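You operate a simulated robot arm through the tools that you are given. There is no shell and no other tool. Be economical: measure what you need, move in short steps, check, and stop when the job is done.

You are at the controls of a simulated two-armed robot. One attempt, no reset.

TASK
Set the fan to high, start the dryer, then start the compressor.
Fine: each unit starts by its knob, then its green button; leave the other controls.

It is judged by the outcome, as a careful person would: the job done as asked, and still so three seconds after it is handed in. It fails if anything else is knocked over, pushed out of place, dropped, spilled or broken.

THE ROBOT
Two 7-joint arms with two-finger parallel grippers on one trunk, on a base that drives. Base frame: it is fixed to the floor where the robot stands at the start and does not move with it; the origin is under the middle of the robot, x ahead of it, y to its left, z up. Readings come in cm, degrees, newtons and seconds.
The left shoulder is at the start at [5.1, 18.9, 98], the right one opposite. Each reaches about 79.4 cm from its shoulder. Places, roughly: compressor knob [60, -30, 130]; compressor start button [60, -30, 140]; control panel [90, -20, 140]; cut-out knob [70, -20, 130]; dryer knob [60, -40, 130]; dryer start button [60, -40, 140]; fan knob [70, 0, 140]; mains knob [80, 10, 140]; moisture alarm switch [70, 0, 180]; moisture flow knob [70, 0, 160]; oil alarm switch [60, -30, 180]; oil flow knob [60, -30, 160]; red stop button [70, -10, 140]; sample lever [60, -40, 160]; source lever [70, 10, 160]. Payload 3.43 kg a hand.
Tool frame (each hand has its own): the origin (TCP) lies between the finger pads and is the grasp point; the fingertips stand 3 cm ahead of it; z points along the fingers, y is the line along which they close. The gripper opens to 9.4 cm. The fingers are 2.8 cm wide and 1 cm thick; the gripper's body (5 by 9.6 cm) begins 5.5 cm behind the TCP.
Orientation is told as [roll, pitch, yaw] about the base's x, y, z axes, in that order, counted from this pose: with the fingers straight down and closing along the base's y, the tool's x points along the base's -x, its y along +y and its z along -z.

THE INTERFACE
- The arms move only by the tool nudge_tool. It takes "left_steps", "right_steps" or both (then of equal length, played together; a hand with none holds still); each is a list of rows, each an object (a shift or turn left out is 0, a gripper value left out holds the last) with "slide": the shift along the base's x, y, z in cm, a list of three; "rot": the turn, a rotation vector about the base's x, y, z in degrees, a list of three. In form: [{"slide": [dx, dy, dz], "rot": [rx, ry, rz]}, ...]. A call has 1 to 10 rows; each row shifts and turns the commanded pose from where the row before left it. "left_fingers" and "right_fingers" are, for a hand that has rows, the closure in counts, from 0 (fully open) to 255 (shut), set as the call begins (left out, the last holds). A row lasts 0.2 s, in which the tool goes at most 5 cm and 8.6 degrees; a call with a longer step from one row to the next is refused whole, and so is a gripper value outside its range. Where a pose cannot be reached the arm comes as near as it can. A force on the tool above 60 N (or 10 N above the force at the start of the call, whichever is more), or a blocked arm, ends the call early, and 0.2 s more pass. Each finger travels about 15.3 cm/s and halts on what it meets, pressing with about 29 N; the grip force reading is that of the motor and also rises with nothing between the fingers. The clock runs only during rows and for 0.2 s after the last one: add rows that do not move to give the fingers time. It gives the time, the measured TCP pose, the force on the tool (base axes), the opening and the grip force at its end, in the units of the frame above (readings bear some noise), with the torque about the TCP (base axes, N m) and any sound that the robot's microphone picked up.
- Cameras (640 x 400 px; columns grow to the right, rows downward): "scene" is now at [1.2, -4.3, 159.19]; the picture's right is [-0.41, -0.91, -0.00], its down [-0.26, 0.12, -0.96] and it looks along [0.88, -0.39, -0.29] (base axes); focal length 214 px, centre (320, 200). "left" rides on the left gripper at [7.6, -1.4, -10.3] in its tool frame; the picture's right is [0.18, 0.98, 0.00], its down [-0.75, 0.14, -0.64] and it looks along [-0.63, 0.12, 0.77] (tool axes); focal length 243 px, centre (320, 200). "right" rides on the right gripper at [7.6, 1.4, -10.3] in its tool frame; the picture's right is [-0.18, 0.98, 0.00], its down [-0.75, -0.14, -0.64] and it looks along [-0.63, -0.12, 0.77] (tool axes); focal length 243 px, centre (320, 200). There is no depth. A picture from a camera that has moved, and an enlarged one, comes with that camera's place and axes in the base frame and with its lens. The place of the scene camera against the robot may be out by one fixed shift of up to 2.5 cm in any direction.
- grab_frame(camera): a new picture of that camera. It takes no simulated time.
- move_column(by): slides the trunk up (or, below 0, down) by that many cm; the arms and the scene camera ride with it, the base frame stays. It gives what a move gives, with no picture.
- roll_base(legs): drives the robot by 1 to 6 legs, each [ahead, left, turn to the left] in cm, cm and degrees, along the robot's own axes; the way and the turn of a leg run together, so that a leg with both is an arc; at most 150 cm and 180 degrees a leg. The arms and the cameras ride along, it lands a little off, and it stops where it bumps. It gives what a move gives.
- pan_tilt(pan, tilt): turns the head with the scene camera to pan (to the left, within 86 degrees either way) and tilt (down, from -29 to 69), counted from straight ahead of the robot. It gives what a move gives.
- close_up(camera, box): a new picture of the part [left, top, right, bottom] of that camera's present view, enlarged. It takes no simulated time.
- finish_job(): hands the job in; it is judged then, once.

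Go step by step. Nothing tells you exact positions but the pictures and the camera data: compare them with the known pose of the tool, close in by small moves and look again before you grip or let go. The budget is 120 turns and 92 pictures, counting those below and the enlarged ones. Unless the task says otherwise, let go and move clear before handing in.

The tools are called after "Emit:" by a JSON object that holds its "method" and its "body". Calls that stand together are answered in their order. nudge_tool: Moves the arms, as the interface text tells. Its arguments: {"type":"object","properties":{"left_steps":{"type":"array","items":{"type":"object","properties":{"slide":{"type":"array","items":{"type":"number"}},"rot":{"type":"array","items":{"type":"number"}}}}},"left_fingers":{"type":"number"},"right_steps":{"type":"array","items":{"type":"object","properties":{"slide":{"type":"array","items":{"type":"number"}},"rot":{"type":"array","items":{"type":"number"}}}}},"right_fingers":{"type":"number"}},"required":[]} The other tools are called the same way: move_column (by) slides the trunk up or down; roll_base (legs) drives the base; pan_tilt (pan, tilt) turns the head that bears the scene camera; grab_frame (camera) takes a picture; close_up (camera, box) takes an enlarged picture of a part of a camera's view; finish_job () hands the job in.

At the start:

```text
clock: 0.0
left_tool_pos: [45.39, 2.42, 100.12]
left_tool_rot: [0.0, -0.1, 0.1]
left_wrist_force: [0.1, -0.1, -0.3]
left_ft_torque: [0.01, 0.03, -0.01]
left_grip_width: 9.41
left_grip_force: 0.1
right_tool_pos: [31.4, -32.64, 100.13]
right_tool_rot: [0.1, -0.1, -0.1]
right_wrist_force: [-0.3, 0.3, -1.0]
right_ft_torque: [-0.03, -0.01, 0.03]
right_grip_width: 9.41
right_grip_force: 0.0
trunk travel left (down, up): [-65.0, 34.0]
robot x, y, heading: [-0.29, 0.26, -0.2]
head pan, tilt: [-23.9, 17.1]
```

scene: 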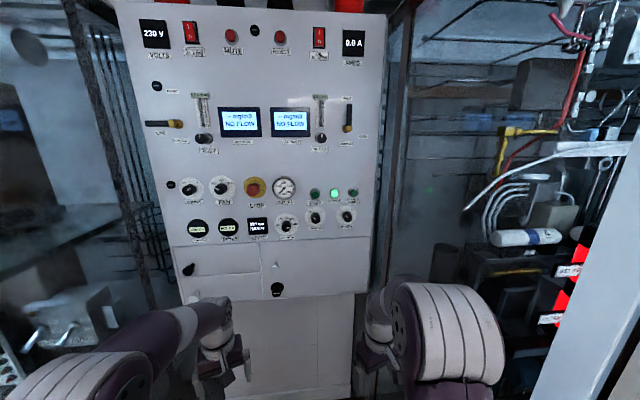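
right: 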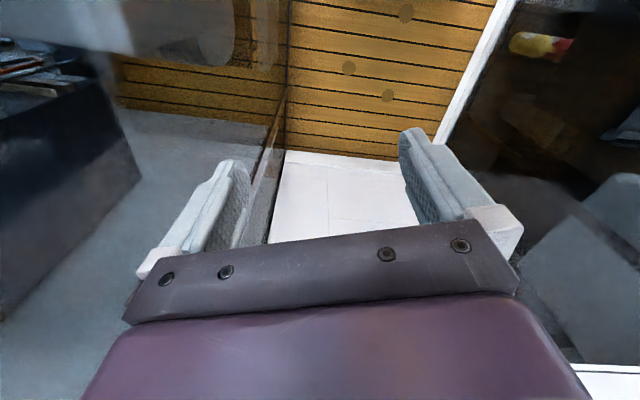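
left: 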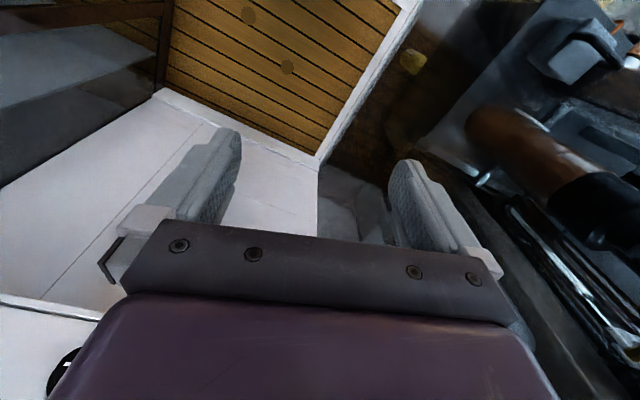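

The panel stands ahead and to the right, with the knobs in the middle rows. I'll enlarge the control rows to read the labels.

Emit:
{"method": "close_up", "body": {"camera": "scene", "box": [150, 165, 270, 240]}}

Emit:
{"method": "close_up", "body": {"camera": "scene", "box": [260, 165, 380, 240]}}

Emit:
{"method": "close_up", "body": {"camera": "scene", "box": [120, 0, 380, 162]}}

```text
5.33 times, centred on (210, 202) of scene
camera zoom: at [1.2, -4.3, 159.19], right [-0.41, -0.91, 0.0], down [-0.26, 0.12, -0.96], along [0.88, -0.39, -0.29], focal length 1144 px, centre (907, 187)
```

zoom: 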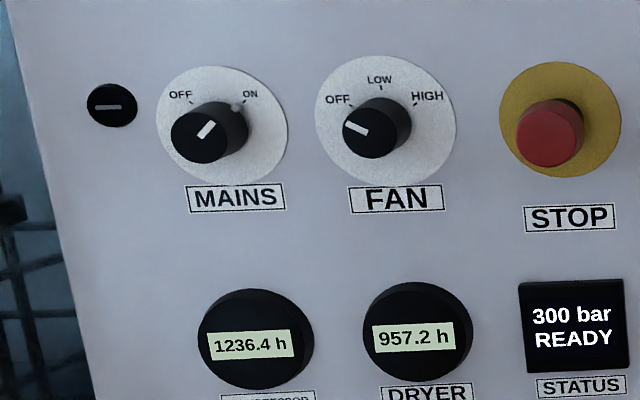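

```text
5.33 times, centred on (320, 202) of scene
camera zoom: at [1.2, -4.3, 159.19], right [-0.41, -0.91, 0.0], down [-0.26, 0.12, -0.96], along [0.88, -0.39, -0.29], focal length 1144 px, centre (320, 187)
```

zoom: 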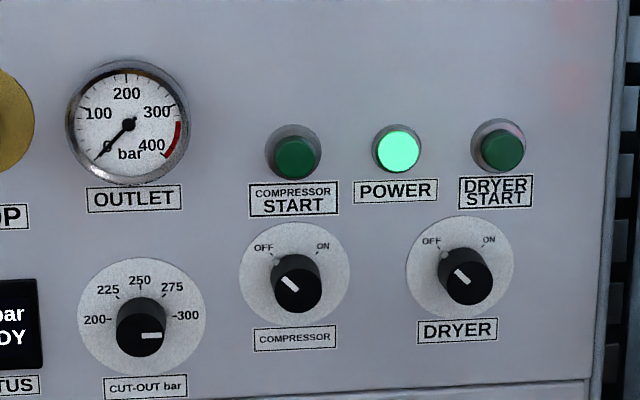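

```text
2.46 times, centred on (250, 81) of scene
camera zoom: at [1.2, -4.3, 159.19], right [-0.41, -0.91, 0.0], down [-0.26, 0.12, -0.96], along [0.88, -0.39, -0.29], focal length 528 px, centre (492, 493)
```

zoom: 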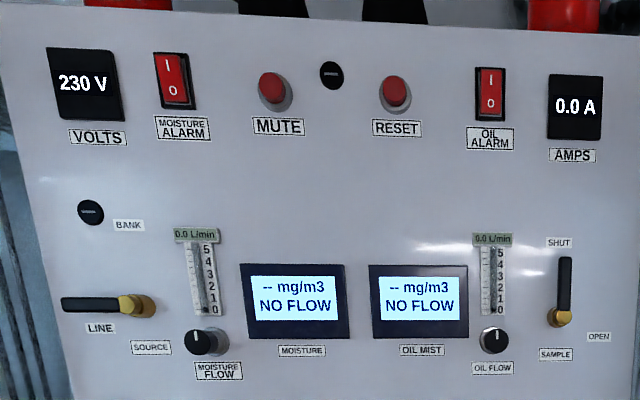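

The fan, compressor and dryer knobs are all at OFF, and mains is already ON. I'll raise the trunk to bring the shoulders near knob height; this also gives me a second view for triangulation.

Emit:
{"method": "move_column", "body": {"by": 25}}

Emit:
{"method": "grab_frame", "body": {"camera": "scene"}}

```text
clock: 2.6
left_tool_pos: [46.22, 2.45, 124.63]
left_tool_rot: [0.1, 0.4, 0.0]
left_wrist_force: [-0.8, -0.5, 0.3]
left_ft_torque: [-0.02, -0.02, -0.04]
left_grip_width: 9.39
left_grip_force: 0.1
right_tool_pos: [32.24, -32.47, 124.86]
right_tool_rot: [-0.1, 0.4, 0.0]
right_wrist_force: [0.3, -0.3, 1.0]
right_ft_torque: [-0.01, 0.0, -0.02]
right_grip_width: 9.38
right_grip_force: 0.1
trunk travel left (down, up): [-90.0, 9.0]
robot x, y, heading: [-0.26, -0.18, -0.0]
head pan, tilt: [-23.9, 17.1]
```

```text
85 pictures are left
camera scene: at [0.97, -4.3, 184.19], right [-0.41, -0.91, 0.0], down [-0.26, 0.12, -0.96], along [0.88, -0.39, -0.29], focal length 214 px, centre (320, 200)
```

scene: 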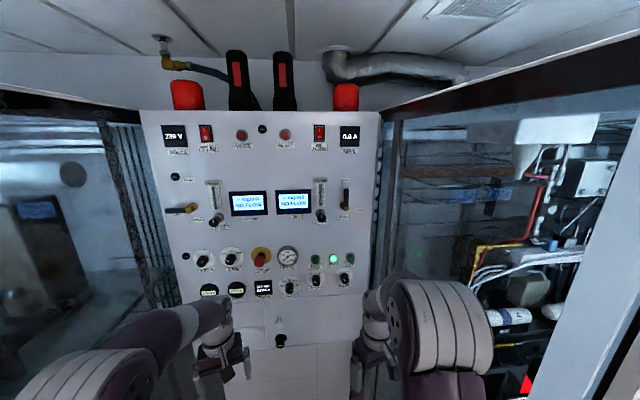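

Emit:
{"method": "close_up", "body": {"camera": "scene", "box": [170, 230, 290, 305]}}

Emit:
{"method": "close_up", "body": {"camera": "scene", "box": [260, 230, 380, 305]}}

```text
5.33 times, centred on (230, 268) of scene
camera zoom: at [0.97, -4.3, 184.19], right [-0.41, -0.91, 0.0], down [-0.26, 0.12, -0.96], along [0.88, -0.39, -0.29], focal length 1144 px, centre (800, -160)
```

zoom: 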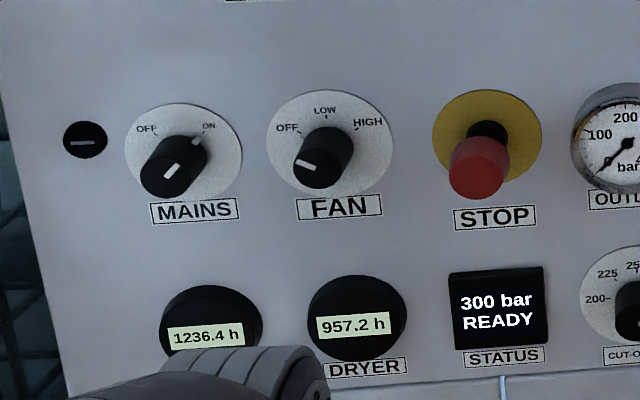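

```text
5.33 times, centred on (320, 268) of scene
camera zoom: at [0.97, -4.3, 184.19], right [-0.41, -0.91, 0.0], down [-0.26, 0.12, -0.96], along [0.88, -0.39, -0.29], focal length 1144 px, centre (320, -160)
```

zoom: 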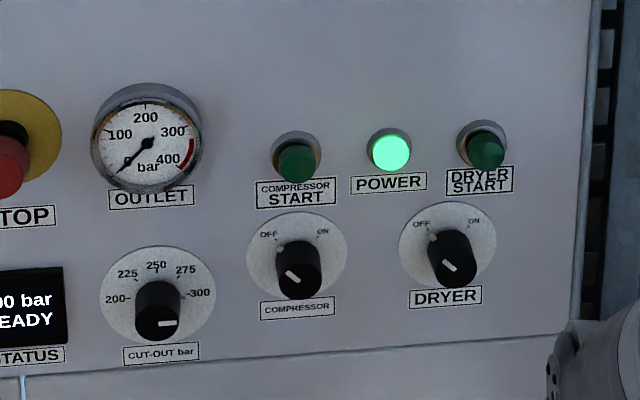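

Triangulation puts the panel vertical, with its inward normal at about yaw −18°. The fan knob tip is near [70, −2, 143.4], with the dryer dial at [61, −41, 132] and the compressor dial at [64.6, −30.6, 132]. I'll swing both hands to point forward, well clear of the panel.

Emit:
{"method": "nudge_tool", "body": {"left_steps": [{"slide": [0.3, 0, 1.9], "rot": [0, -8.5, 0]}, {"slide": [0.3, 0, 1.9], "rot": [0, -8.5, 0]}, {"slide": [0.3, 0, 1.9], "rot": [0, -8.5, 0]}, {"slide": [0.3, 0, 1.9], "rot": [0, -8.5, 0]}, {"slide": [0.3, 0, 1.9], "rot": [0, -8.5, 0]}, {"slide": [0.3, 0, 1.9], "rot": [0, -8.5, 0]}, {"slide": [0.3, 0, 1.9], "rot": [0, -8.5, 0]}, {"slide": [0.3, 0, 1.9], "rot": [0, -8.5, 0]}, {"slide": [0.3, 0, 1.9], "rot": [0, -8.5, 0]}, {"slide": [0.3, 0, 1.9], "rot": [0, -8.5, 0]}], "right_steps": [{"slide": [0.8, 0, 0.7], "rot": [0, -8.5, 0]}, {"slide": [0.8, 0, 0.7], "rot": [0, -8.5, 0]}, {"slide": [0.8, 0, 0.7], "rot": [0, -8.5, 0]}, {"slide": [0.8, 0, 0.7], "rot": [0, -8.5, 0]}, {"slide": [0.8, 0, 0.7], "rot": [0, -8.5, 0]}, {"slide": [0.8, 0, 0.7], "rot": [0, -8.5, 0]}, {"slide": [0.8, 0, 0.7], "rot": [0, -8.5, 0]}, {"slide": [0.8, 0, 0.7], "rot": [0, -8.5, 0]}, {"slide": [0.8, 0, 0.7], "rot": [0, -8.5, 0]}, {"slide": [0.8, 0, 0.7], "rot": [0, -8.5, 0]}]}}

```text
clock: 4.8
left_tool_pos: [49.17, 2.44, 143.79]
left_tool_rot: [-0.4, -84.8, 0.3]
left_wrist_force: [0.3, 0.0, -0.1]
left_ft_torque: [0.01, -0.03, -0.01]
left_grip_width: 9.39
left_grip_force: 0.1
right_tool_pos: [38.82, -32.41, 130.77]
right_tool_rot: [0.0, -70.5, 0.0]
right_wrist_force: [0.2, -0.1, 0.5]
right_ft_torque: [0.02, 0.0, 0.01]
right_grip_width: 9.4
right_grip_force: 0.1
right hand out of reach, approached as far as the arm can: row 9, 10
trunk travel left (down, up): [-90.0, 9.0]
robot x, y, heading: [0.09, -0.18, 0.1]
head pan, tilt: [-23.9, 17.1]
```

The left hand is nearly level. I'll finish its pitch, yaw it square to the panel, and partly close it.

Emit:
{"method": "nudge_tool", "body": {"left_steps": [{"slide": [2, 0, 0], "rot": [0, -5.2, 0]}, {"slide": [2, 0, 0], "rot": [0, 0, -6]}, {"slide": [2, 0, 0], "rot": [0, 0, -6]}, {"slide": [2, 0, 0], "rot": [0, 0, -6]}], "left_fingers": 95}}

Emit:
{"method": "grab_frame", "body": {"camera": "left"}}

Emit:
{"method": "grab_frame", "body": {"camera": "scene"}}

```text
clock: 5.8
left_tool_pos: [55.24, 2.37, 143.61]
left_tool_rot: [-1.2, -89.8, -10.9]
left_wrist_force: [-0.8, 0.2, 0.1]
left_ft_torque: [0.01, -0.02, -0.02]
left_grip_width: 5.88
left_grip_force: 0.2
left hand out of reach, approached as far as the arm can: row 4
right_tool_pos: [38.9, -32.59, 130.78]
right_tool_rot: [0.1, -70.4, -0.1]
right_wrist_force: [0.0, -0.1, 1.0]
right_ft_torque: [-0.01, 0.02, 0.03]
right_grip_width: 9.38
right_grip_force: 0.1
trunk travel left (down, up): [-90.0, 9.0]
robot x, y, heading: [0.14, 0.26, -0.1]
head pan, tilt: [-23.9, 17.1]
```

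```text
82 pictures are left
camera left: at [44.8, 3.0, 136.14], right [0.2, 0.96, -0.18], down [-0.6, 0.27, 0.76], along [0.78, -0.04, 0.63], focal length 243 px, centre (320, 200)
```

left: 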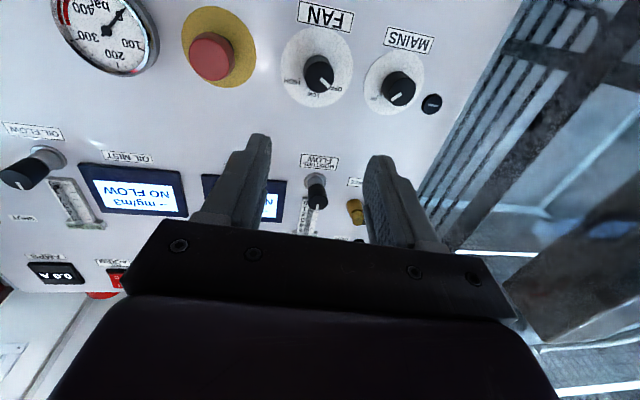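

```text
81 pictures are left
camera scene: at [0.97, -4.37, 184.19], right [-0.41, -0.91, 0.0], down [-0.26, 0.12, -0.96], along [0.88, -0.39, -0.29], focal length 214 px, centre (320, 200)
```

scene: 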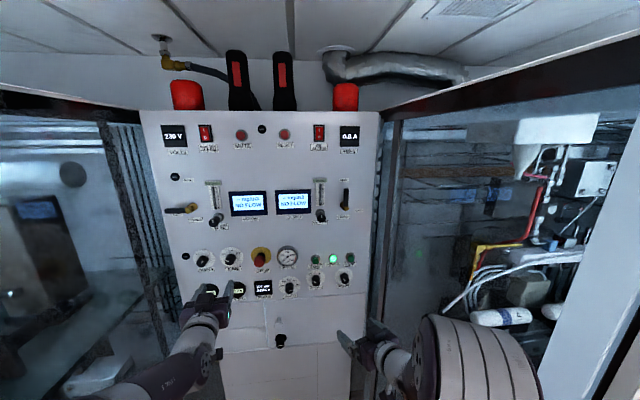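

Squaring to the panel strains the left arm, so I'll undo the hand's yaw and turn the base −18° instead. That puts the fan straight ahead of the left shoulder and the dryer straight ahead of the right one.

Emit:
{"method": "nudge_tool", "body": {"left_steps": [{"slide": [-2, 0, 0], "rot": [0, 0, 6]}, {"slide": [-2, 0, 0], "rot": [0, 0, 6]}, {"slide": [-2, 0, 0], "rot": [0, 0, 6]}, {"slide": [-1, 0, 0]}]}}

Emit:
{"method": "roll_base", "body": {"legs": [[0, 0, -18]]}}

Emit:
{"method": "pan_tilt", "body": {"pan": 0, "tilt": 30}}

Emit:
{"method": "grab_frame", "body": {"camera": "scene"}}

Emit:
{"method": "grab_frame", "body": {"camera": "left"}}

```text
clock: 6.8
left_tool_pos: [49.28, 2.48, 143.74]
left_tool_rot: [3.8, -89.3, -0.9]
left_wrist_force: [0.3, -0.3, 0.1]
left_ft_torque: [-0.02, -0.01, -0.01]
left_grip_width: 5.91
left_grip_force: 0.1
left hand out of reach, approached as far as the arm can: row 3
right_tool_pos: [38.78, -32.43, 130.76]
right_tool_rot: [0.0, -70.3, 0.0]
right_wrist_force: [0.5, -0.3, -0.6]
right_ft_torque: [-0.01, -0.02, 0.02]
right_grip_width: 9.4
right_grip_force: 0.1
trunk travel left (down, up): [-90.0, 9.0]
robot x, y, heading: [0.15, -0.11, -0.1]
head pan, tilt: [-23.9, 17.1]
```

```text
clock: 8.0
left_tool_pos: [51.54, -6.73, 142.73]
left_tool_rot: [-13.9, -88.4, 5.1]
left_wrist_force: [-1.1, 0.4, -0.3]
left_ft_torque: [0.01, -0.01, -0.02]
left_grip_width: 5.87
left_grip_force: 0.1
right_tool_pos: [34.19, -38.26, 130.14]
right_tool_rot: [-0.6, -69.6, -9.4]
right_wrist_force: [18.4, 37.9, 4.4]
right_ft_torque: [-0.68, 0.22, -2.54]
right_grip_width: 7.76
right_grip_force: 0.1
trunk travel left (down, up): [-90.0, 9.0]
robot x, y, heading: [0.49, 0.22, -11.8]
head pan, tilt: [-23.9, 17.1]
stopped in leg 1: the force on the tool passed its limit at 101 N (the readings are from after the stop); the commanded pose is now the measured one
```

```text
clock: 8.9
left_tool_pos: [51.77, -6.61, 142.71]
left_tool_rot: [-16.3, -88.2, 7.4]
left_wrist_force: [0.0, -0.4, 0.8]
left_ft_torque: [0.01, 0.0, 0.0]
left_grip_width: 5.88
left_grip_force: 0.1
right_tool_pos: [34.25, -38.26, 130.13]
right_tool_rot: [-0.9, -69.4, -9.6]
right_wrist_force: [18.8, 43.1, 3.2]
right_ft_torque: [-0.6, 0.55, -3.23]
right_grip_width: 7.67
right_grip_force: 0.1
trunk travel left (down, up): [-90.0, 9.0]
robot x, y, heading: [0.14, 0.26, -11.7]
head pan, tilt: [0.0, 30.0]
```

```text
80 pictures are left
camera scene: at [2.27, 0.91, 182.12], right [-0.2, -0.98, 0.01], down [-0.48, 0.09, -0.87], along [0.85, -0.18, -0.49], focal length 214 px, centre (320, 200)
```

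scene: 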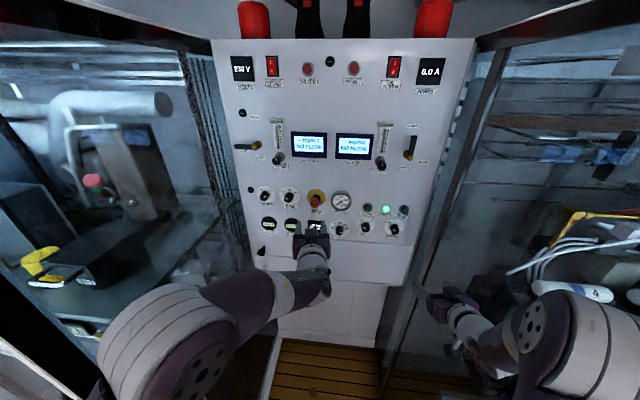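

```text
79 pictures are left
camera left: at [41.06, -6.6, 135.4], right [0.15, 0.97, -0.19], down [-0.59, 0.24, 0.77], along [0.79, 0.0, 0.61], focal length 243 px, centre (320, 200)
```

left: 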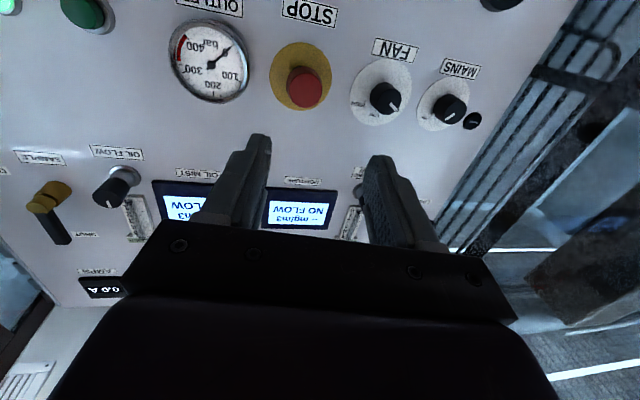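

The right fingers bumped the post to the right of the panel as the base turned. I'll back that hand off toward the left and look.

Emit:
{"method": "nudge_tool", "body": {"right_steps": [{"slide": [0, 2, 0]}, {"slide": [0, 3, 0]}, {"slide": [0, 3, 0]}, {"slide": [0, 2, 0]}], "right_fingers": 95}}

Emit:
{"method": "grab_frame", "body": {"camera": "right"}}

Emit:
{"method": "close_up", "body": {"camera": "scene", "box": [380, 200, 640, 362]}}

```text
clock: 9.9
left_tool_pos: [50.99, -8.07, 142.88]
left_tool_rot: [6.4, -88.5, -15.3]
left_wrist_force: [0.9, -0.7, -0.4]
left_ft_torque: [-0.05, 0.01, 0.02]
left_grip_width: 5.87
left_grip_force: 0.2
right_tool_pos: [33.59, -30.12, 130.21]
right_tool_rot: [2.0, -69.5, -12.3]
right_wrist_force: [-0.1, -0.2, -0.8]
right_ft_torque: [-0.02, 0.01, -0.01]
right_grip_width: 5.88
right_grip_force: 0.0
right hand out of reach, approached as far as the arm can: row 4
trunk travel left (down, up): [-90.0, 9.0]
robot x, y, heading: [0.42, 0.06, -11.8]
head pan, tilt: [0.0, 30.0]
```

```text
78 pictures are left
camera right: at [21.74, -26.55, 126.65], right [0.24, 0.95, 0.18], down [-0.36, -0.09, 0.93], along [0.9, -0.29, 0.32], focal length 243 px, centre (320, 200)
```

right: 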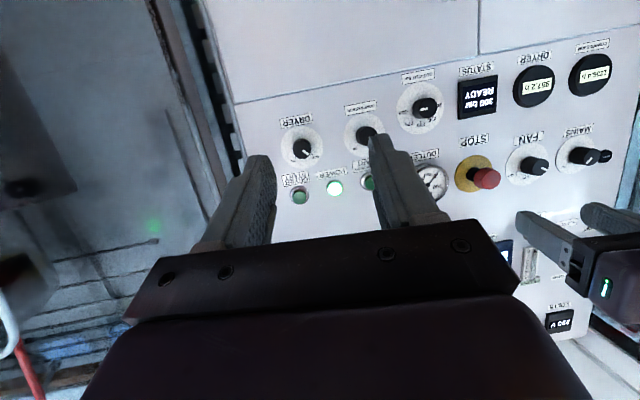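

```text
2.46 times, centred on (510, 281) of scene
camera zoom: at [1.38, -0.96, 182.13], right [-0.2, -0.98, 0.0], down [-0.48, 0.1, -0.87], along [0.85, -0.18, -0.49], focal length 528 px, centre (-148, 1)
```

zoom: 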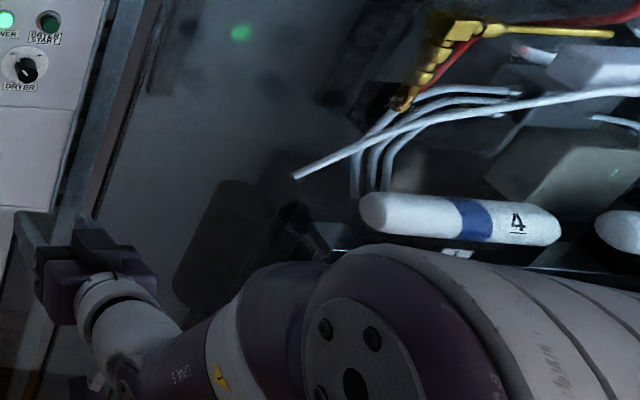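

A transparent pane seems to stand square to the panel just beyond its right edge, about 11 cm right of the dryer knob. I'll shift the base 5 cm to the left and then finish the turn.

Emit:
{"method": "roll_base", "body": {"legs": [[0, 5, 0], [0, 0, -6.2]]}}

Emit:
{"method": "grab_frame", "body": {"camera": "scene"}}

```text
clock: 11.3
left_tool_pos: [50.94, -8.85, 142.83]
left_tool_rot: [7.9, -88.4, -22.9]
left_wrist_force: [0.5, -0.5, -0.6]
left_ft_torque: [-0.03, -0.01, 0.04]
left_grip_width: 5.88
left_grip_force: 0.1
right_tool_pos: [31.21, -28.72, 130.24]
right_tool_rot: [2.2, -69.3, -18.6]
right_wrist_force: [-1.2, -0.7, 0.6]
right_ft_torque: [0.01, -0.01, 0.06]
right_grip_width: 5.89
right_grip_force: 0.1
trunk travel left (down, up): [-90.0, 9.0]
robot x, y, heading: [0.95, 5.14, -17.8]
head pan, tilt: [0.0, 30.0]
```

```text
76 pictures are left
camera scene: at [2.53, 3.62, 182.12], right [-0.31, -0.95, 0.0], down [-0.47, 0.15, -0.87], along [0.83, -0.27, -0.49], focal length 214 px, centre (320, 200)
```

scene: 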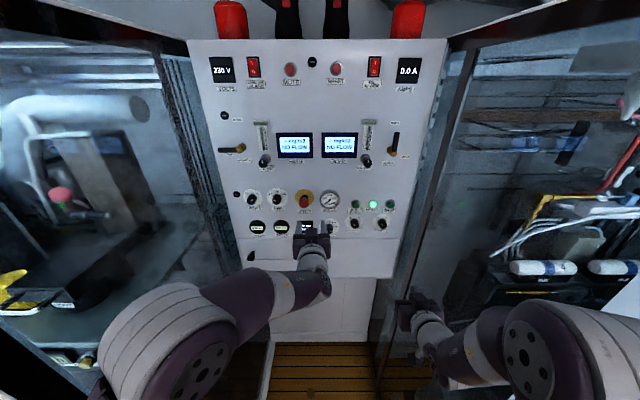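

The base is now square to the panel. I'll move the left hand sideways to line up with the fan knob while keeping it well back, then check with the wrist camera.

Emit:
{"method": "nudge_tool", "body": {"left_steps": [{"slide": [1.45, 2.8, 0], "rot": [0, 0, -3]}, {"slide": [1.45, 2.8, 0]}, {"slide": [1.45, 2.8, 0]}, {"slide": [1.45, 2.8, 0]}, {}]}}

Emit:
{"method": "grab_frame", "body": {"camera": "left"}}

Emit:
{"method": "grab_frame", "body": {"camera": "scene"}}

```text
clock: 12.5
left_tool_pos: [57.42, 1.13, 142.45]
left_tool_rot: [4.0, -87.9, -21.8]
left_wrist_force: [-0.9, -0.3, -0.8]
left_ft_torque: [0.01, -0.03, -0.01]
left_grip_width: 5.88
left_grip_force: 0.0
left hand out of reach, approached as far as the arm can: row 4
right_tool_pos: [32.23, -28.85, 129.91]
right_tool_rot: [1.9, -68.9, -18.4]
right_wrist_force: [-0.1, 0.4, -0.2]
right_ft_torque: [0.03, 0.02, 0.04]
right_grip_width: 5.88
right_grip_force: 0.1
trunk travel left (down, up): [-90.0, 9.0]
robot x, y, heading: [1.05, 5.37, -18.0]
head pan, tilt: [0.0, 30.0]
```

```text
75 pictures are left
camera left: at [46.78, 2.87, 135.22], right [0.29, 0.94, -0.18], down [-0.54, 0.32, 0.78], along [0.79, -0.13, 0.6], focal length 243 px, centre (320, 200)
```

left: 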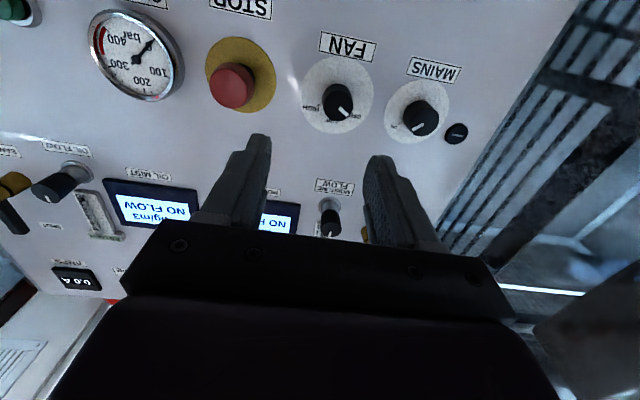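

```text
74 pictures are left
camera scene: at [2.46, 3.97, 182.13], right [-0.31, -0.95, 0.0], down [-0.47, 0.15, -0.87], along [0.83, -0.27, -0.49], focal length 214 px, centre (320, 200)
```

scene: 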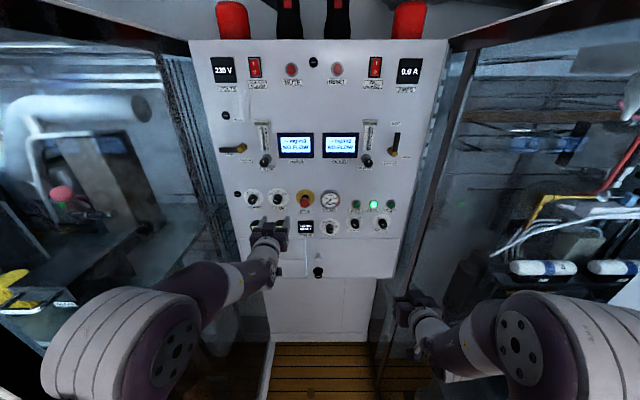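

The wrist camera places the fan disc at about [73.7, −2.2, 141.8], so I need to move about 1.8 cm left. I'll align, level the hand, and pre-roll it 48° counter-clockwise to leave room for the clockwise turn.

Emit:
{"method": "nudge_tool", "body": {"left_steps": [{"slide": [0.6, 1.7, -0.6], "rot": [-0.6, -2, 0]}, {"slide": [1, -0.3, 0], "rot": [-7.6, 2.5, 0]}, {"slide": [1, -0.3, 0], "rot": [-7.6, 2.5, 0]}, {"slide": [0, 0, 0], "rot": [-7.6, 2.5, 0]}, {"slide": [0, 0, 0], "rot": [-7.6, 2.5, 0]}, {"slide": [0, 0, 0], "rot": [-7.6, 2.5, 0]}, {"slide": [0, 0, 0], "rot": [-7.6, 2.5, 0]}, {}, {}]}}

Emit:
{"method": "grab_frame", "body": {"camera": "left"}}

```text
clock: 14.5
left_tool_pos: [60.13, -9.59, 144.15]
left_tool_rot: [-88.8, -52.4, 71.7]
left_wrist_force: [-0.3, 0.0, 0.0]
left_ft_torque: [-0.01, -0.01, -0.02]
left_grip_width: 5.87
left_grip_force: 0.0
left hand out of reach, approached as far as the arm can: row 1, 2, 3, 4, 5, 6, 7
right_tool_pos: [32.32, -28.86, 129.95]
right_tool_rot: [1.8, -68.9, -18.1]
right_wrist_force: [0.1, 0.6, -0.5]
right_ft_torque: [0.02, 0.01, -0.02]
right_grip_width: 5.89
right_grip_force: 0.1
trunk travel left (down, up): [-90.0, 9.0]
robot x, y, heading: [1.3, 5.22, -18.1]
head pan, tilt: [0.0, 30.0]
```

```text
73 pictures are left
camera left: at [48.53, -11.99, 139.17], right [0.19, 0.64, -0.74], down [-0.44, 0.73, 0.52], along [0.88, 0.23, 0.42], focal length 243 px, centre (320, 200)
```

left: 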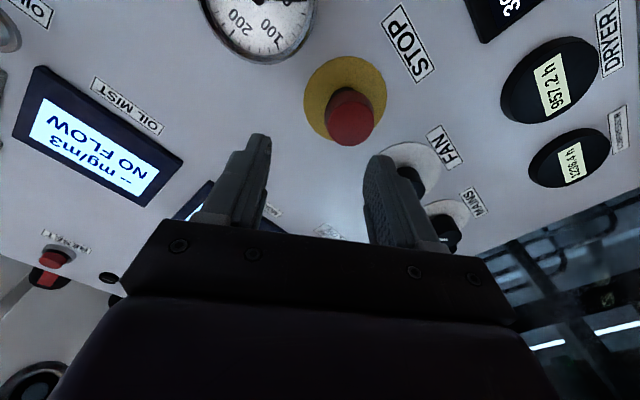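

The pre-roll ran the left wrist into its limit, and the hand drifted sideways instead, though it stayed clear of the panel. I'll roll it back with no slide and then test the other roll direction.

Emit:
{"method": "nudge_tool", "body": {"left_steps": [{"rot": [7.6, -2.5, 0]}, {"rot": [7.6, -2.5, 0]}, {"rot": [7.6, -2.5, 0]}, {"rot": [7.6, -2.5, 0]}, {"rot": [7.6, -2.5, 0]}, {"rot": [7.6, -2.5, 0]}, {}]}}

```text
clock: 16.1
left_tool_pos: [60.03, -9.48, 144.13]
left_tool_rot: [90.6, -79.4, -107.8]
left_wrist_force: [0.1, -1.0, 0.3]
left_ft_torque: [-0.01, -0.02, 0.02]
left_grip_width: 5.88
left_grip_force: 0.0
right_tool_pos: [32.24, -28.75, 129.94]
right_tool_rot: [1.8, -69.0, -18.2]
right_wrist_force: [-0.2, 0.0, 0.0]
right_ft_torque: [0.01, 0.0, 0.02]
right_grip_width: 5.91
right_grip_force: 0.1
trunk travel left (down, up): [-90.0, 9.0]
robot x, y, heading: [1.01, 5.05, -17.8]
head pan, tilt: [0.0, 30.0]
```

The hand rolled back cleanly and is in reach. Next I'll roll it the other way while sliding left to the fan axis.

Emit:
{"method": "nudge_tool", "body": {"left_steps": [{"rot": [7.6, -2.5, 0]}, {"rot": [7.6, -2.5, 0]}, {"slide": [0.6, 1.9, -0.4], "rot": [7.6, -2.5, 0]}, {"slide": [0.6, 1.9, -0.4], "rot": [7.6, -2.5, 0]}, {"slide": [0.6, 1.9, -0.4]}, {"slide": [0.6, 1.9, -0.4]}, {"slide": [0.6, 1.9, -0.4]}, {"slide": [0.6, 1.9, -0.4]}, {}]}}

Emit:
{"method": "grab_frame", "body": {"camera": "left"}}

```text
clock: 18.1
left_tool_pos: [63.14, -0.14, 142.21]
left_tool_rot: [90.6, -47.5, -107.5]
left_wrist_force: [-0.4, -0.6, 0.6]
left_ft_torque: [0.0, 0.03, -0.03]
left_grip_width: 5.89
left_grip_force: 0.0
left hand out of reach, approached as far as the arm can: row 8
right_tool_pos: [32.24, -28.82, 129.9]
right_tool_rot: [1.7, -68.8, -18.2]
right_wrist_force: [0.8, 0.1, 0.3]
right_ft_torque: [0.0, -0.02, 0.01]
right_grip_width: 5.89
right_grip_force: 0.1
trunk travel left (down, up): [-90.0, 9.0]
robot x, y, heading: [1.11, 4.78, -17.8]
head pan, tilt: [0.0, 30.0]
```

```text
72 pictures are left
camera left: at [54.54, 6.68, 135.58], right [0.24, 0.81, 0.53], down [-0.74, -0.2, 0.65], along [0.63, -0.55, 0.55], focal length 243 px, centre (320, 200)
```

left: 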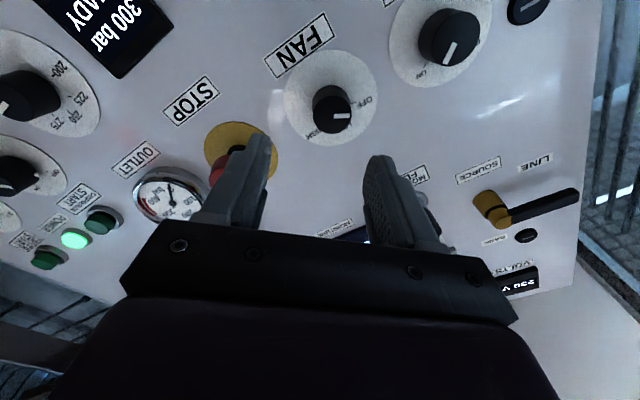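

Both wrist views agree on the fan disc at [73.7, −2.1, 141.7]. I'll open a little wider and move onto the axis 9 cm out, then test rolling further clockwise in free air.

Emit:
{"method": "nudge_tool", "body": {"left_steps": [{"slide": [1.0, 0.0, -0.3]}, {"slide": [1.0, 0.4, -0.2]}, {"slide": [0, 0.4, 0]}, {"rot": [7.6, -2.5, 0]}, {"rot": [7.6, -2.5, 0]}, {"rot": [7.6, -2.5, 0]}, {"rot": [7.6, -2.5, 0]}, {"rot": [7.6, -2.5, 0]}, {"rot": [7.6, -2.5, 0]}, {}], "left_fingers": 50}}

```text
clock: 20.3
left_tool_pos: [62.52, -0.85, 141.76]
left_tool_rot: [90.9, 0.7, -107.8]
left_wrist_force: [-0.8, -1.0, 0.4]
left_ft_torque: [-0.01, -0.04, 0.0]
left_grip_width: 7.55
left_grip_force: 0.1
left hand out of reach, approached as far as the arm can: row 1, 2, 3, 6, 8
right_tool_pos: [32.34, -28.81, 129.88]
right_tool_rot: [1.8, -68.9, -18.2]
right_wrist_force: [0.4, -0.1, -0.4]
right_ft_torque: [-0.02, 0.02, -0.01]
right_grip_width: 5.88
right_grip_force: 0.1
trunk travel left (down, up): [-90.0, 9.0]
robot x, y, heading: [1.02, 5.3, -17.8]
head pan, tilt: [0.0, 30.0]
```

The roll freedom on this side is good, but forward motion was refused. I'll look at the arm posture to see why.

Emit:
{"method": "grab_frame", "body": {"camera": "scene"}}

Emit:
{"method": "close_up", "body": {"camera": "scene", "box": [30, 170, 400, 400]}}

```text
71 pictures are left
camera scene: at [2.59, 4.07, 182.13], right [-0.31, -0.95, 0.0], down [-0.47, 0.15, -0.87], along [0.83, -0.27, -0.49], focal length 214 px, centre (320, 200)
```

scene: 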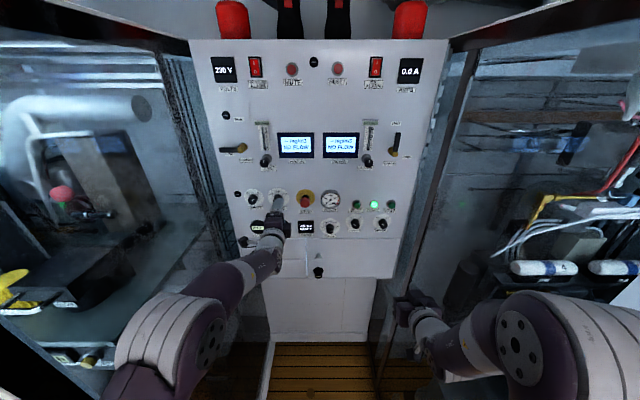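

```text
1.73 times, centred on (215, 285) of scene
camera zoom: at [2.59, 4.07, 182.13], right [-0.31, -0.95, 0.0], down [-0.47, 0.15, -0.87], along [0.83, -0.27, -0.49], focal length 371 px, centre (502, 53)
```

zoom: 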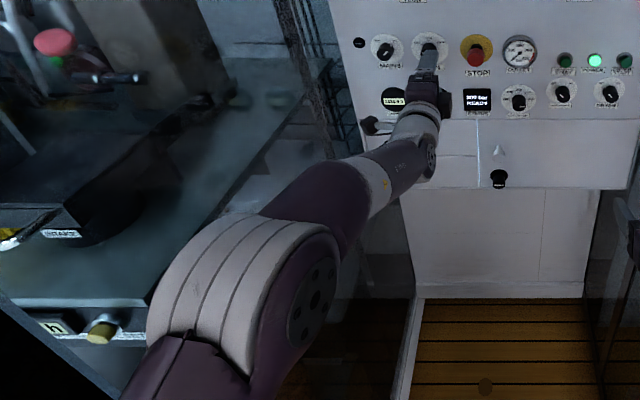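

The elbow is folded out to the left and the forearm is running sideways, so the wrist is over-bent. Backing the base up about 8 cm and raising the trunk will straighten the arms.

Emit:
{"method": "roll_base", "body": {"legs": [[-8, 0, 0]]}}

Emit:
{"method": "move_column", "body": {"by": 8}}

Emit:
{"method": "nudge_tool", "body": {"left_steps": [{"slide": [1.0, 0.5, -2]}, {"slide": [1.0, 0.5, -2]}, {"slide": [1.0, 0.5, -2]}, {"slide": [1.0, 0.5, -2]}, {"slide": [1.0, 0.0, 0]}, {"slide": [1.0, 0, 0]}, {}]}}

```text
clock: 21.4
left_tool_pos: [55.15, 1.68, 141.63]
left_tool_rot: [90.9, 0.4, -107.8]
left_wrist_force: [-0.7, -0.5, -0.1]
left_ft_torque: [-0.01, 0.01, 0.03]
left_grip_width: 7.55
left_grip_force: 0.0
right_tool_pos: [24.79, -26.33, 129.83]
right_tool_rot: [1.8, -68.9, -18.2]
right_wrist_force: [0.3, -0.4, 0.3]
right_ft_torque: [-0.02, 0.06, -0.01]
right_grip_width: 5.87
right_grip_force: 0.2
trunk travel left (down, up): [-90.0, 9.0]
robot x, y, heading: [-6.36, 7.19, -17.6]
head pan, tilt: [0.0, 30.0]
```

```text
clock: 22.6
left_tool_pos: [55.23, 1.52, 149.63]
left_tool_rot: [90.8, 0.5, -107.7]
left_wrist_force: [0.2, -0.3, -0.1]
left_ft_torque: [0.0, 0.0, -0.01]
left_grip_width: 7.55
left_grip_force: 0.1
right_tool_pos: [24.87, -26.31, 137.79]
right_tool_rot: [1.7, -68.8, -18.1]
right_wrist_force: [0.4, -1.0, -0.5]
right_ft_torque: [-0.01, -0.02, -0.01]
right_grip_width: 5.89
right_grip_force: 0.0
trunk travel left (down, up): [-98.0, 1.0]
robot x, y, heading: [-6.71, 7.69, -17.7]
head pan, tilt: [0.0, 30.0]
```

```text
clock: 24.2
left_tool_pos: [58.22, 0.74, 143.17]
left_tool_rot: [90.7, 0.5, -107.3]
left_wrist_force: [-0.7, 0.8, 0.0]
left_ft_torque: [0.01, 0.01, 0.01]
left_grip_width: 7.56
left_grip_force: 0.0
left hand out of reach, approached as far as the arm can: row 1, 2, 3, 4, 5, 6
right_tool_pos: [24.84, -26.31, 137.77]
right_tool_rot: [1.7, -68.8, -18.2]
right_wrist_force: [1.2, 0.2, -0.2]
right_ft_torque: [-0.03, 0.0, 0.0]
right_grip_width: 5.89
right_grip_force: 0.0
trunk travel left (down, up): [-98.0, 1.0]
robot x, y, heading: [-6.9, 7.48, -17.8]
head pan, tilt: [0.0, 30.0]
```

It's still pinned at a limit, possibly the roll itself. I'll roll back about 45° and test forward motion again.

Emit:
{"method": "nudge_tool", "body": {"left_steps": [{"rot": [-7.6, 2.5, 0]}, {"rot": [-7.6, 2.5, 0]}, {"rot": [-7.6, 2.5, 0]}, {"rot": [-7.6, 2.5, 0]}, {"rot": [-7.6, 2.5, 0]}, {"rot": [-7.6, 2.5, 0]}, {"slide": [0.95, -0.3, 0]}, {"slide": [0.95, -0.3, 0]}, {"slide": [0.95, -0.3, 0]}, {}]}}

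Emit:
{"method": "grab_frame", "body": {"camera": "scene"}}

```text
clock: 26.4
left_tool_pos: [61.12, -0.26, 143.1]
left_tool_rot: [90.4, -47.5, -107.6]
left_wrist_force: [0.7, 0.9, 0.7]
left_ft_torque: [0.03, -0.03, 0.01]
left_grip_width: 7.58
left_grip_force: 0.1
right_tool_pos: [24.82, -26.35, 137.75]
right_tool_rot: [1.9, -68.9, -18.1]
right_wrist_force: [0.0, 0.5, -0.3]
right_ft_torque: [0.01, 0.0, 0.02]
right_grip_width: 5.87
right_grip_force: 0.0
trunk travel left (down, up): [-98.0, 1.0]
robot x, y, heading: [-6.28, 7.26, -17.9]
head pan, tilt: [0.0, 30.0]
```

```text
69 pictures are left
camera scene: at [-3.4, 6.03, 189.96], right [-0.31, -0.95, 0.0], down [-0.48, 0.15, -0.87], along [0.82, -0.27, -0.5], focal length 214 px, centre (320, 200)
```

scene: 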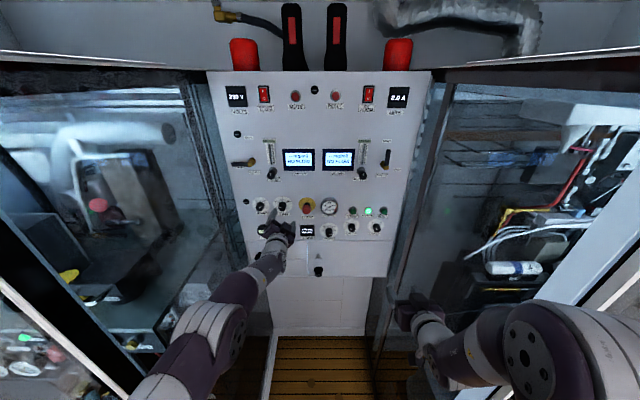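

That worked, and the arm is much straighter now. I'll slide onto the fan axis and test rolling counter-clockwise.

Emit:
{"method": "nudge_tool", "body": {"left_steps": [{"slide": [0.5, 1.5, -0.7]}, {"slide": [0.4, 0.3, -0.7], "rot": [-7.6, 2.5, 0]}, {"rot": [-7.6, 2.5, 0]}, {"rot": [-7.6, 2.5, 0]}, {"rot": [-7.6, 2.5, 0]}, {"rot": [-7.6, 2.5, 0]}, {"rot": [-7.6, 2.5, 0]}, {"rot": [-7.6, 2.5, 0]}, {"rot": [-7.6, 2.5, 0]}, {}]}}

```text
clock: 28.6
left_tool_pos: [61.73, 0.57, 141.89]
left_tool_rot: [-84.1, -84.5, 67.0]
left_wrist_force: [0.0, -0.1, -0.2]
left_ft_torque: [-0.01, 0.0, 0.02]
left_grip_width: 7.57
left_grip_force: 0.0
left hand out of reach, approached as far as the arm can: row 1, 2, 8, 9
right_tool_pos: [24.8, -26.34, 137.82]
right_tool_rot: [1.8, -69.0, -18.2]
right_wrist_force: [-1.1, 0.2, 0.0]
right_ft_torque: [-0.01, 0.02, 0.02]
right_grip_width: 5.9
right_grip_force: 0.1
trunk travel left (down, up): [-98.0, 1.0]
robot x, y, heading: [-6.64, 7.48, -17.7]
head pan, tilt: [0.0, 30.0]
```

The left arm reaches best when the target lies inboard of its shoulder. I'll shift the base 5 cm further left, then come onto the fan axis.

Emit:
{"method": "roll_base", "body": {"legs": [[0, 5, 0]]}}

Emit:
{"method": "grab_frame", "body": {"camera": "left"}}

```text
clock: 29.5
left_tool_pos: [62.92, 4.13, 142.05]
left_tool_rot: [-83.6, -84.9, 66.5]
left_wrist_force: [-0.8, -1.3, 0.3]
left_ft_torque: [-0.01, 0.0, 0.08]
left_grip_width: 7.59
left_grip_force: 0.0
right_tool_pos: [26.02, -22.72, 137.51]
right_tool_rot: [3.1, -68.8, -19.4]
right_wrist_force: [-0.5, -0.7, -0.8]
right_ft_torque: [0.02, -0.03, 0.08]
right_grip_width: 5.9
right_grip_force: 0.0
trunk travel left (down, up): [-98.0, 1.0]
robot x, y, heading: [-4.91, 12.15, -17.9]
head pan, tilt: [0.0, 30.0]
```

```text
68 pictures are left
camera left: at [52.46, 5.01, 134.74], right [0.28, 0.92, -0.27], down [-0.55, 0.38, 0.74], along [0.79, -0.06, 0.61], focal length 243 px, centre (320, 200)
```

left: 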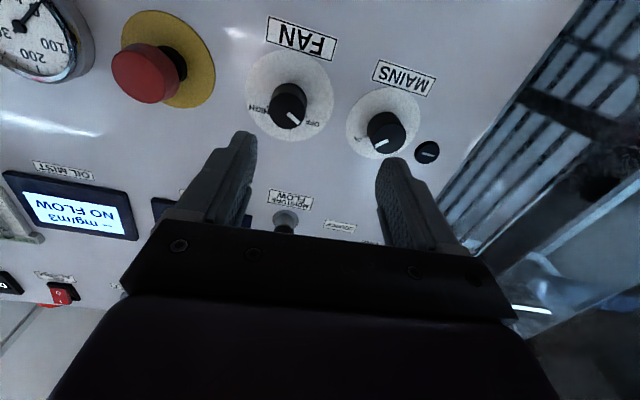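

The view confirms the fan disc at [73.7, −2.2, 141.8]. I'll move back onto its axis and pre-roll counter-clockwise as far as the wrist allows.

Emit:
{"method": "nudge_tool", "body": {"left_steps": [{"slide": [-0.4, -1.25, -0.15]}, {"slide": [-0.4, -1.25, -0.15]}, {"rot": [-7.6, 2.5, 0]}, {"rot": [-7.6, 2.5, 0]}, {"rot": [-7.6, 2.5, 0]}, {"rot": [-7.6, 2.5, 0]}, {}]}}

Emit:
{"method": "grab_frame", "body": {"camera": "left"}}

```text
clock: 31.1
left_tool_pos: [63.41, -1.04, 144.48]
left_tool_rot: [-87.3, -52.4, 70.8]
left_wrist_force: [-0.5, 0.2, 0.3]
left_ft_torque: [-0.01, 0.01, 0.03]
left_grip_width: 7.56
left_grip_force: 0.1
left hand out of reach, approached as far as the arm can: row 4, 5, 6
right_tool_pos: [26.43, -21.54, 137.76]
right_tool_rot: [1.8, -68.9, -18.1]
right_wrist_force: [0.5, -0.2, -0.5]
right_ft_torque: [-0.05, -0.02, -0.02]
right_grip_width: 5.9
right_grip_force: 0.2
trunk travel left (down, up): [-98.0, 1.0]
robot x, y, heading: [-4.93, 11.94, -17.7]
head pan, tilt: [0.0, 30.0]
```

```text
67 pictures are left
camera left: at [51.65, -3.68, 139.55], right [0.18, 0.65, -0.74], down [-0.43, 0.73, 0.53], along [0.88, 0.23, 0.41], focal length 243 px, centre (320, 200)
```

left: 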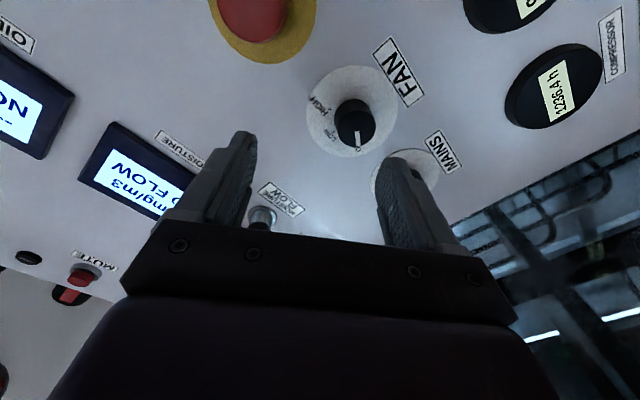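

The limit is around −20° of roll here, so I'll start the grip at about −14° and ratchet if needed. Next I'll come onto the axis at 9 cm out.

Emit:
{"method": "nudge_tool", "body": {"left_steps": [{"rot": [7.6, -2.5, 0]}, {"rot": [7.6, -2.5, 0]}, {"rot": [6.6, -2.2, 0]}, {"slide": [0.4, 0.5, -0.9]}, {"slide": [0.4, 0.6, -0.9]}, {"slide": [0.9, 0.55, -0.9]}, {}]}}

Emit:
{"method": "grab_frame", "body": {"camera": "left"}}

```text
clock: 32.7
left_tool_pos: [64.98, 0.4, 141.55]
left_tool_rot: [-87.1, -75.5, 70.0]
left_wrist_force: [0.3, -0.4, -0.7]
left_ft_torque: [0.0, -0.01, -0.02]
left_grip_width: 7.55
left_grip_force: 0.1
right_tool_pos: [26.21, -21.77, 137.71]
right_tool_rot: [1.8, -68.8, -18.4]
right_wrist_force: [0.4, -0.1, 0.6]
right_ft_torque: [0.04, 0.02, 0.01]
right_grip_width: 5.91
right_grip_force: 0.0
trunk travel left (down, up): [-98.0, 1.0]
robot x, y, heading: [-4.33, 11.87, -17.8]
head pan, tilt: [0.0, 30.0]
```

```text
66 pictures are left
camera left: at [54.15, 0.2, 134.82], right [0.26, 0.87, -0.43], down [-0.51, 0.5, 0.7], along [0.82, 0.03, 0.57], focal length 243 px, centre (320, 200)
```

left: 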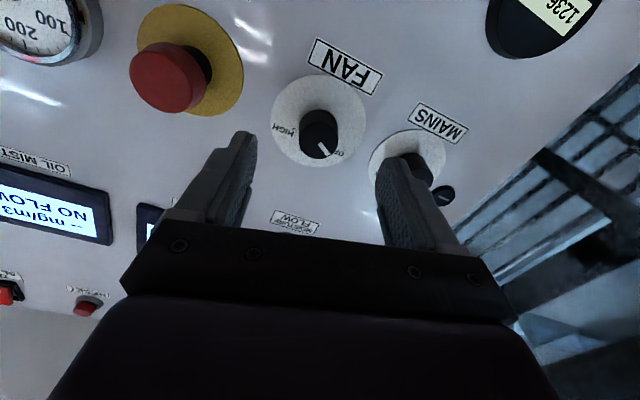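

The knob is centred between the fingers. I'll advance 5.2 cm along the normal and check.

Emit:
{"method": "nudge_tool", "body": {"left_steps": [{"slide": [1.24, -0.36, 0.05]}, {"slide": [1.24, -0.36, 0.05]}, {"slide": [1.24, -0.36, 0]}, {"slide": [1.24, -0.36, 0]}, {}]}}

Emit:
{"method": "grab_frame", "body": {"camera": "left"}}

```text
clock: 33.9
left_tool_pos: [70.01, -1.02, 141.79]
left_tool_rot: [-87.3, -75.4, 70.1]
left_wrist_force: [0.0, 0.2, 0.3]
left_ft_torque: [-0.01, 0.0, 0.05]
left_grip_width: 7.58
left_grip_force: 0.0
right_tool_pos: [26.34, -21.68, 137.77]
right_tool_rot: [1.8, -68.9, -18.4]
right_wrist_force: [-0.6, 0.8, 0.2]
right_ft_torque: [0.0, 0.02, 0.0]
right_grip_width: 5.88
right_grip_force: 0.0
trunk travel left (down, up): [-98.0, 1.0]
robot x, y, heading: [-4.88, 12.05, -17.9]
head pan, tilt: [0.0, 30.0]
```

```text
65 pictures are left
camera left: at [59.13, -1.21, 134.96], right [0.26, 0.87, -0.43], down [-0.51, 0.5, 0.7], along [0.82, 0.03, 0.57], focal length 243 px, centre (320, 200)
```

left: 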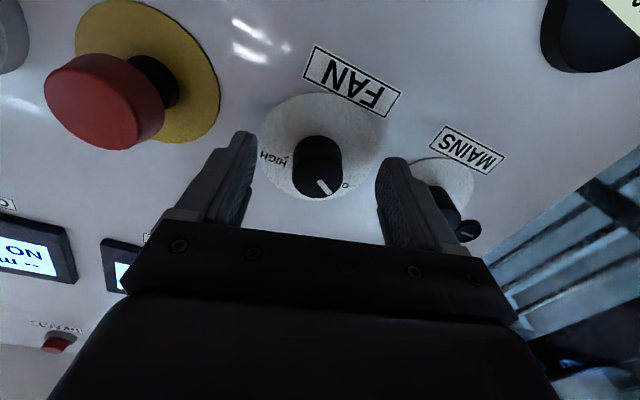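

The knob face sits at the grasp point with the fingertips alongside it. I'll close on it.

Emit:
{"method": "nudge_tool", "body": {"left_steps": [{}, {}, {}], "left_fingers": 255}}

Emit:
{"method": "grab_frame", "body": {"camera": "left"}}

```text
clock: 34.7
left_tool_pos: [69.98, -1.08, 141.86]
left_tool_rot: [-87.3, -75.4, 70.1]
left_wrist_force: [-1.4, -1.7, 1.3]
left_ft_torque: [0.07, 0.26, -0.22]
left_grip_width: 2.99
left_grip_force: 44.8
right_tool_pos: [26.23, -21.68, 137.75]
right_tool_rot: [1.9, -68.9, -18.4]
right_wrist_force: [-0.8, 0.0, -0.3]
right_ft_torque: [-0.03, 0.02, 0.03]
right_grip_width: 5.9
right_grip_force: 0.1
trunk travel left (down, up): [-98.0, 1.0]
robot x, y, heading: [-4.78, 12.15, -18.3]
head pan, tilt: [0.0, 30.0]
```

```text
64 pictures are left
camera left: at [59.05, -1.25, 135.0], right [0.26, 0.87, -0.43], down [-0.51, 0.5, 0.7], along [0.82, 0.03, 0.57], focal length 243 px, centre (320, 200)
```

left: 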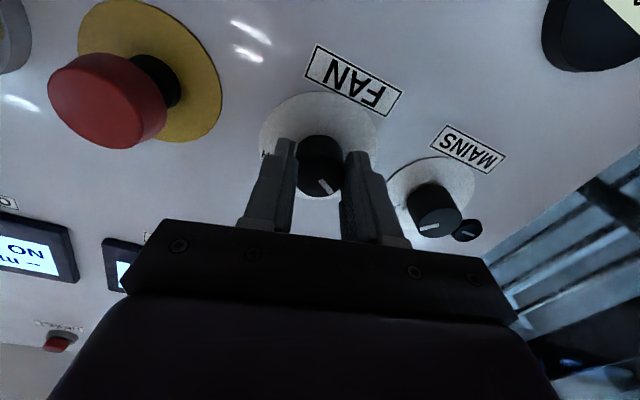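

The grip is good at 3.0 cm with small side forces. I'll turn it clockwise about 56° to start.

Emit:
{"method": "nudge_tool", "body": {"left_steps": [{"rot": [7.6, -2.45, 0]}, {"rot": [7.6, -2.45, 0]}, {"rot": [7.6, -2.45, 0]}, {"rot": [7.6, -2.45, 0]}, {"rot": [7.6, -2.45, 0]}, {"rot": [7.6, -2.45, 0]}, {"rot": [7.6, -2.45, 0]}, {}]}}

Emit:
{"method": "grab_frame", "body": {"camera": "left"}}

```text
clock: 36.5
left_tool_pos: [70.07, -0.69, 141.85]
left_tool_rot: [90.3, -48.6, -107.2]
left_wrist_force: [5.1, 6.2, 8.5]
left_ft_torque: [0.0, 0.0, 0.59]
left_grip_width: 2.99
left_grip_force: 45.0
right_tool_pos: [26.37, -21.53, 137.75]
right_tool_rot: [1.7, -68.9, -18.1]
right_wrist_force: [0.7, -0.4, -0.1]
right_ft_torque: [0.0, -0.02, 0.01]
right_grip_width: 5.91
right_grip_force: 0.0
trunk travel left (down, up): [-98.0, 1.0]
robot x, y, heading: [-4.85, 12.38, -18.0]
head pan, tilt: [0.0, 30.0]
```

```text
63 pictures are left
camera left: at [61.37, 5.89, 135.21], right [0.25, 0.82, 0.51], down [-0.73, -0.19, 0.66], along [0.64, -0.54, 0.56], focal length 243 px, centre (320, 200)
```

left: 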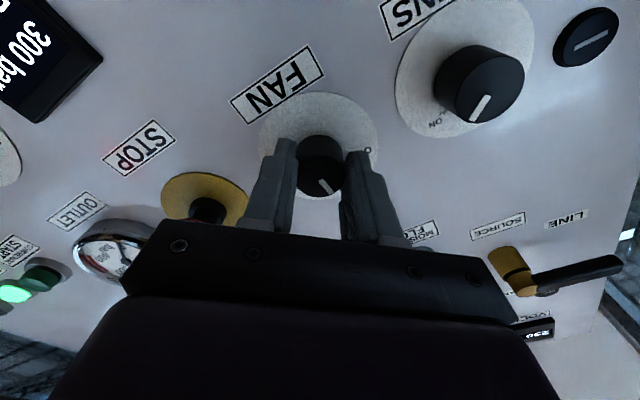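

The knob turned with the hand and is near LOW now. I'll continue clockwise 40°.

Emit:
{"method": "nudge_tool", "body": {"left_steps": [{"rot": [7.6, -2.45, 0]}, {"rot": [7.6, -2.45, 0]}, {"rot": [7.6, -2.45, 0]}, {"rot": [7.6, -2.45, 0]}, {"rot": [7.6, -2.45, 0]}, {}]}}

Emit:
{"method": "grab_frame", "body": {"camera": "left"}}

```text
clock: 37.9
left_tool_pos: [70.13, -0.62, 142.09]
left_tool_rot: [91.0, -8.8, -107.2]
left_wrist_force: [15.5, 9.1, 23.3]
left_ft_torque: [-0.31, -0.67, -0.13]
left_grip_width: 3.02
left_grip_force: 44.7
right_tool_pos: [26.38, -21.4, 137.77]
right_tool_rot: [1.4, -68.9, -17.9]
right_wrist_force: [0.1, -0.1, -0.2]
right_ft_torque: [0.0, -0.03, 0.0]
right_grip_width: 5.88
right_grip_force: 0.0
trunk travel left (down, up): [-98.0, 1.0]
robot x, y, heading: [-4.97, 12.1, -18.0]
head pan, tilt: [0.0, 30.0]
```

```text
62 pictures are left
camera left: at [62.44, 9.26, 139.35], right [0.08, 0.32, 0.94], down [-0.83, -0.5, 0.24], along [0.55, -0.8, 0.23], focal length 243 px, centre (320, 200)
```

left: 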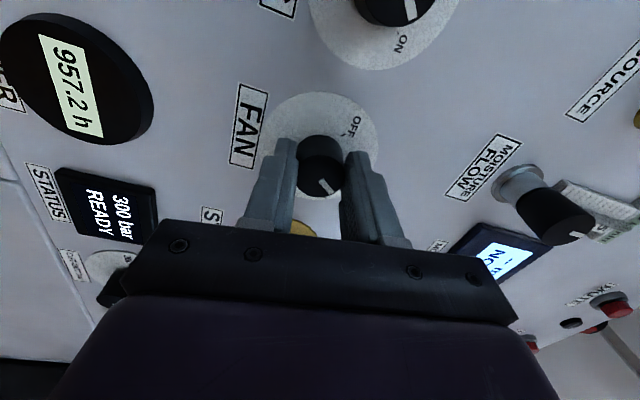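

The knob is about 96° along, with some side load building. I'll relieve that and turn about 20° more.

Emit:
{"method": "nudge_tool", "body": {"left_steps": [{"slide": [-0.1, -0.1, -0.2], "rot": [6.6, -2.1, 0]}, {"slide": [0, -0.1, 0], "rot": [6.6, -2.1, 0]}, {"rot": [6.6, -2.1, 0]}, {}]}}

Emit:
{"method": "grab_frame", "body": {"camera": "left"}}

```text
clock: 38.9
left_tool_pos: [70.02, -0.66, 142.31]
left_tool_rot: [91.6, 11.8, -107.1]
left_wrist_force: [21.6, 13.5, 31.8]
left_ft_torque: [-0.26, -0.62, 0.54]
left_grip_width: 2.98
left_grip_force: 45.1
right_tool_pos: [26.42, -21.35, 137.85]
right_tool_rot: [1.2, -68.9, -17.7]
right_wrist_force: [-0.6, -0.3, 0.3]
right_ft_torque: [-0.03, -0.01, -0.03]
right_grip_width: 5.89
right_grip_force: 0.1
trunk travel left (down, up): [-98.0, 1.0]
robot x, y, heading: [-4.69, 12.0, -18.0]
head pan, tilt: [0.0, 30.0]
```

```text
61 pictures are left
camera left: at [62.53, 9.71, 142.09], right [-0.03, -0.01, 1.0], down [-0.84, -0.54, -0.03], along [0.54, -0.84, 0.01], focal length 243 px, centre (320, 200)
```

left: 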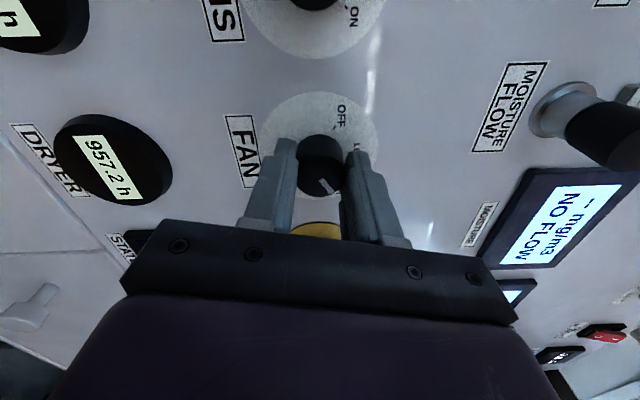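

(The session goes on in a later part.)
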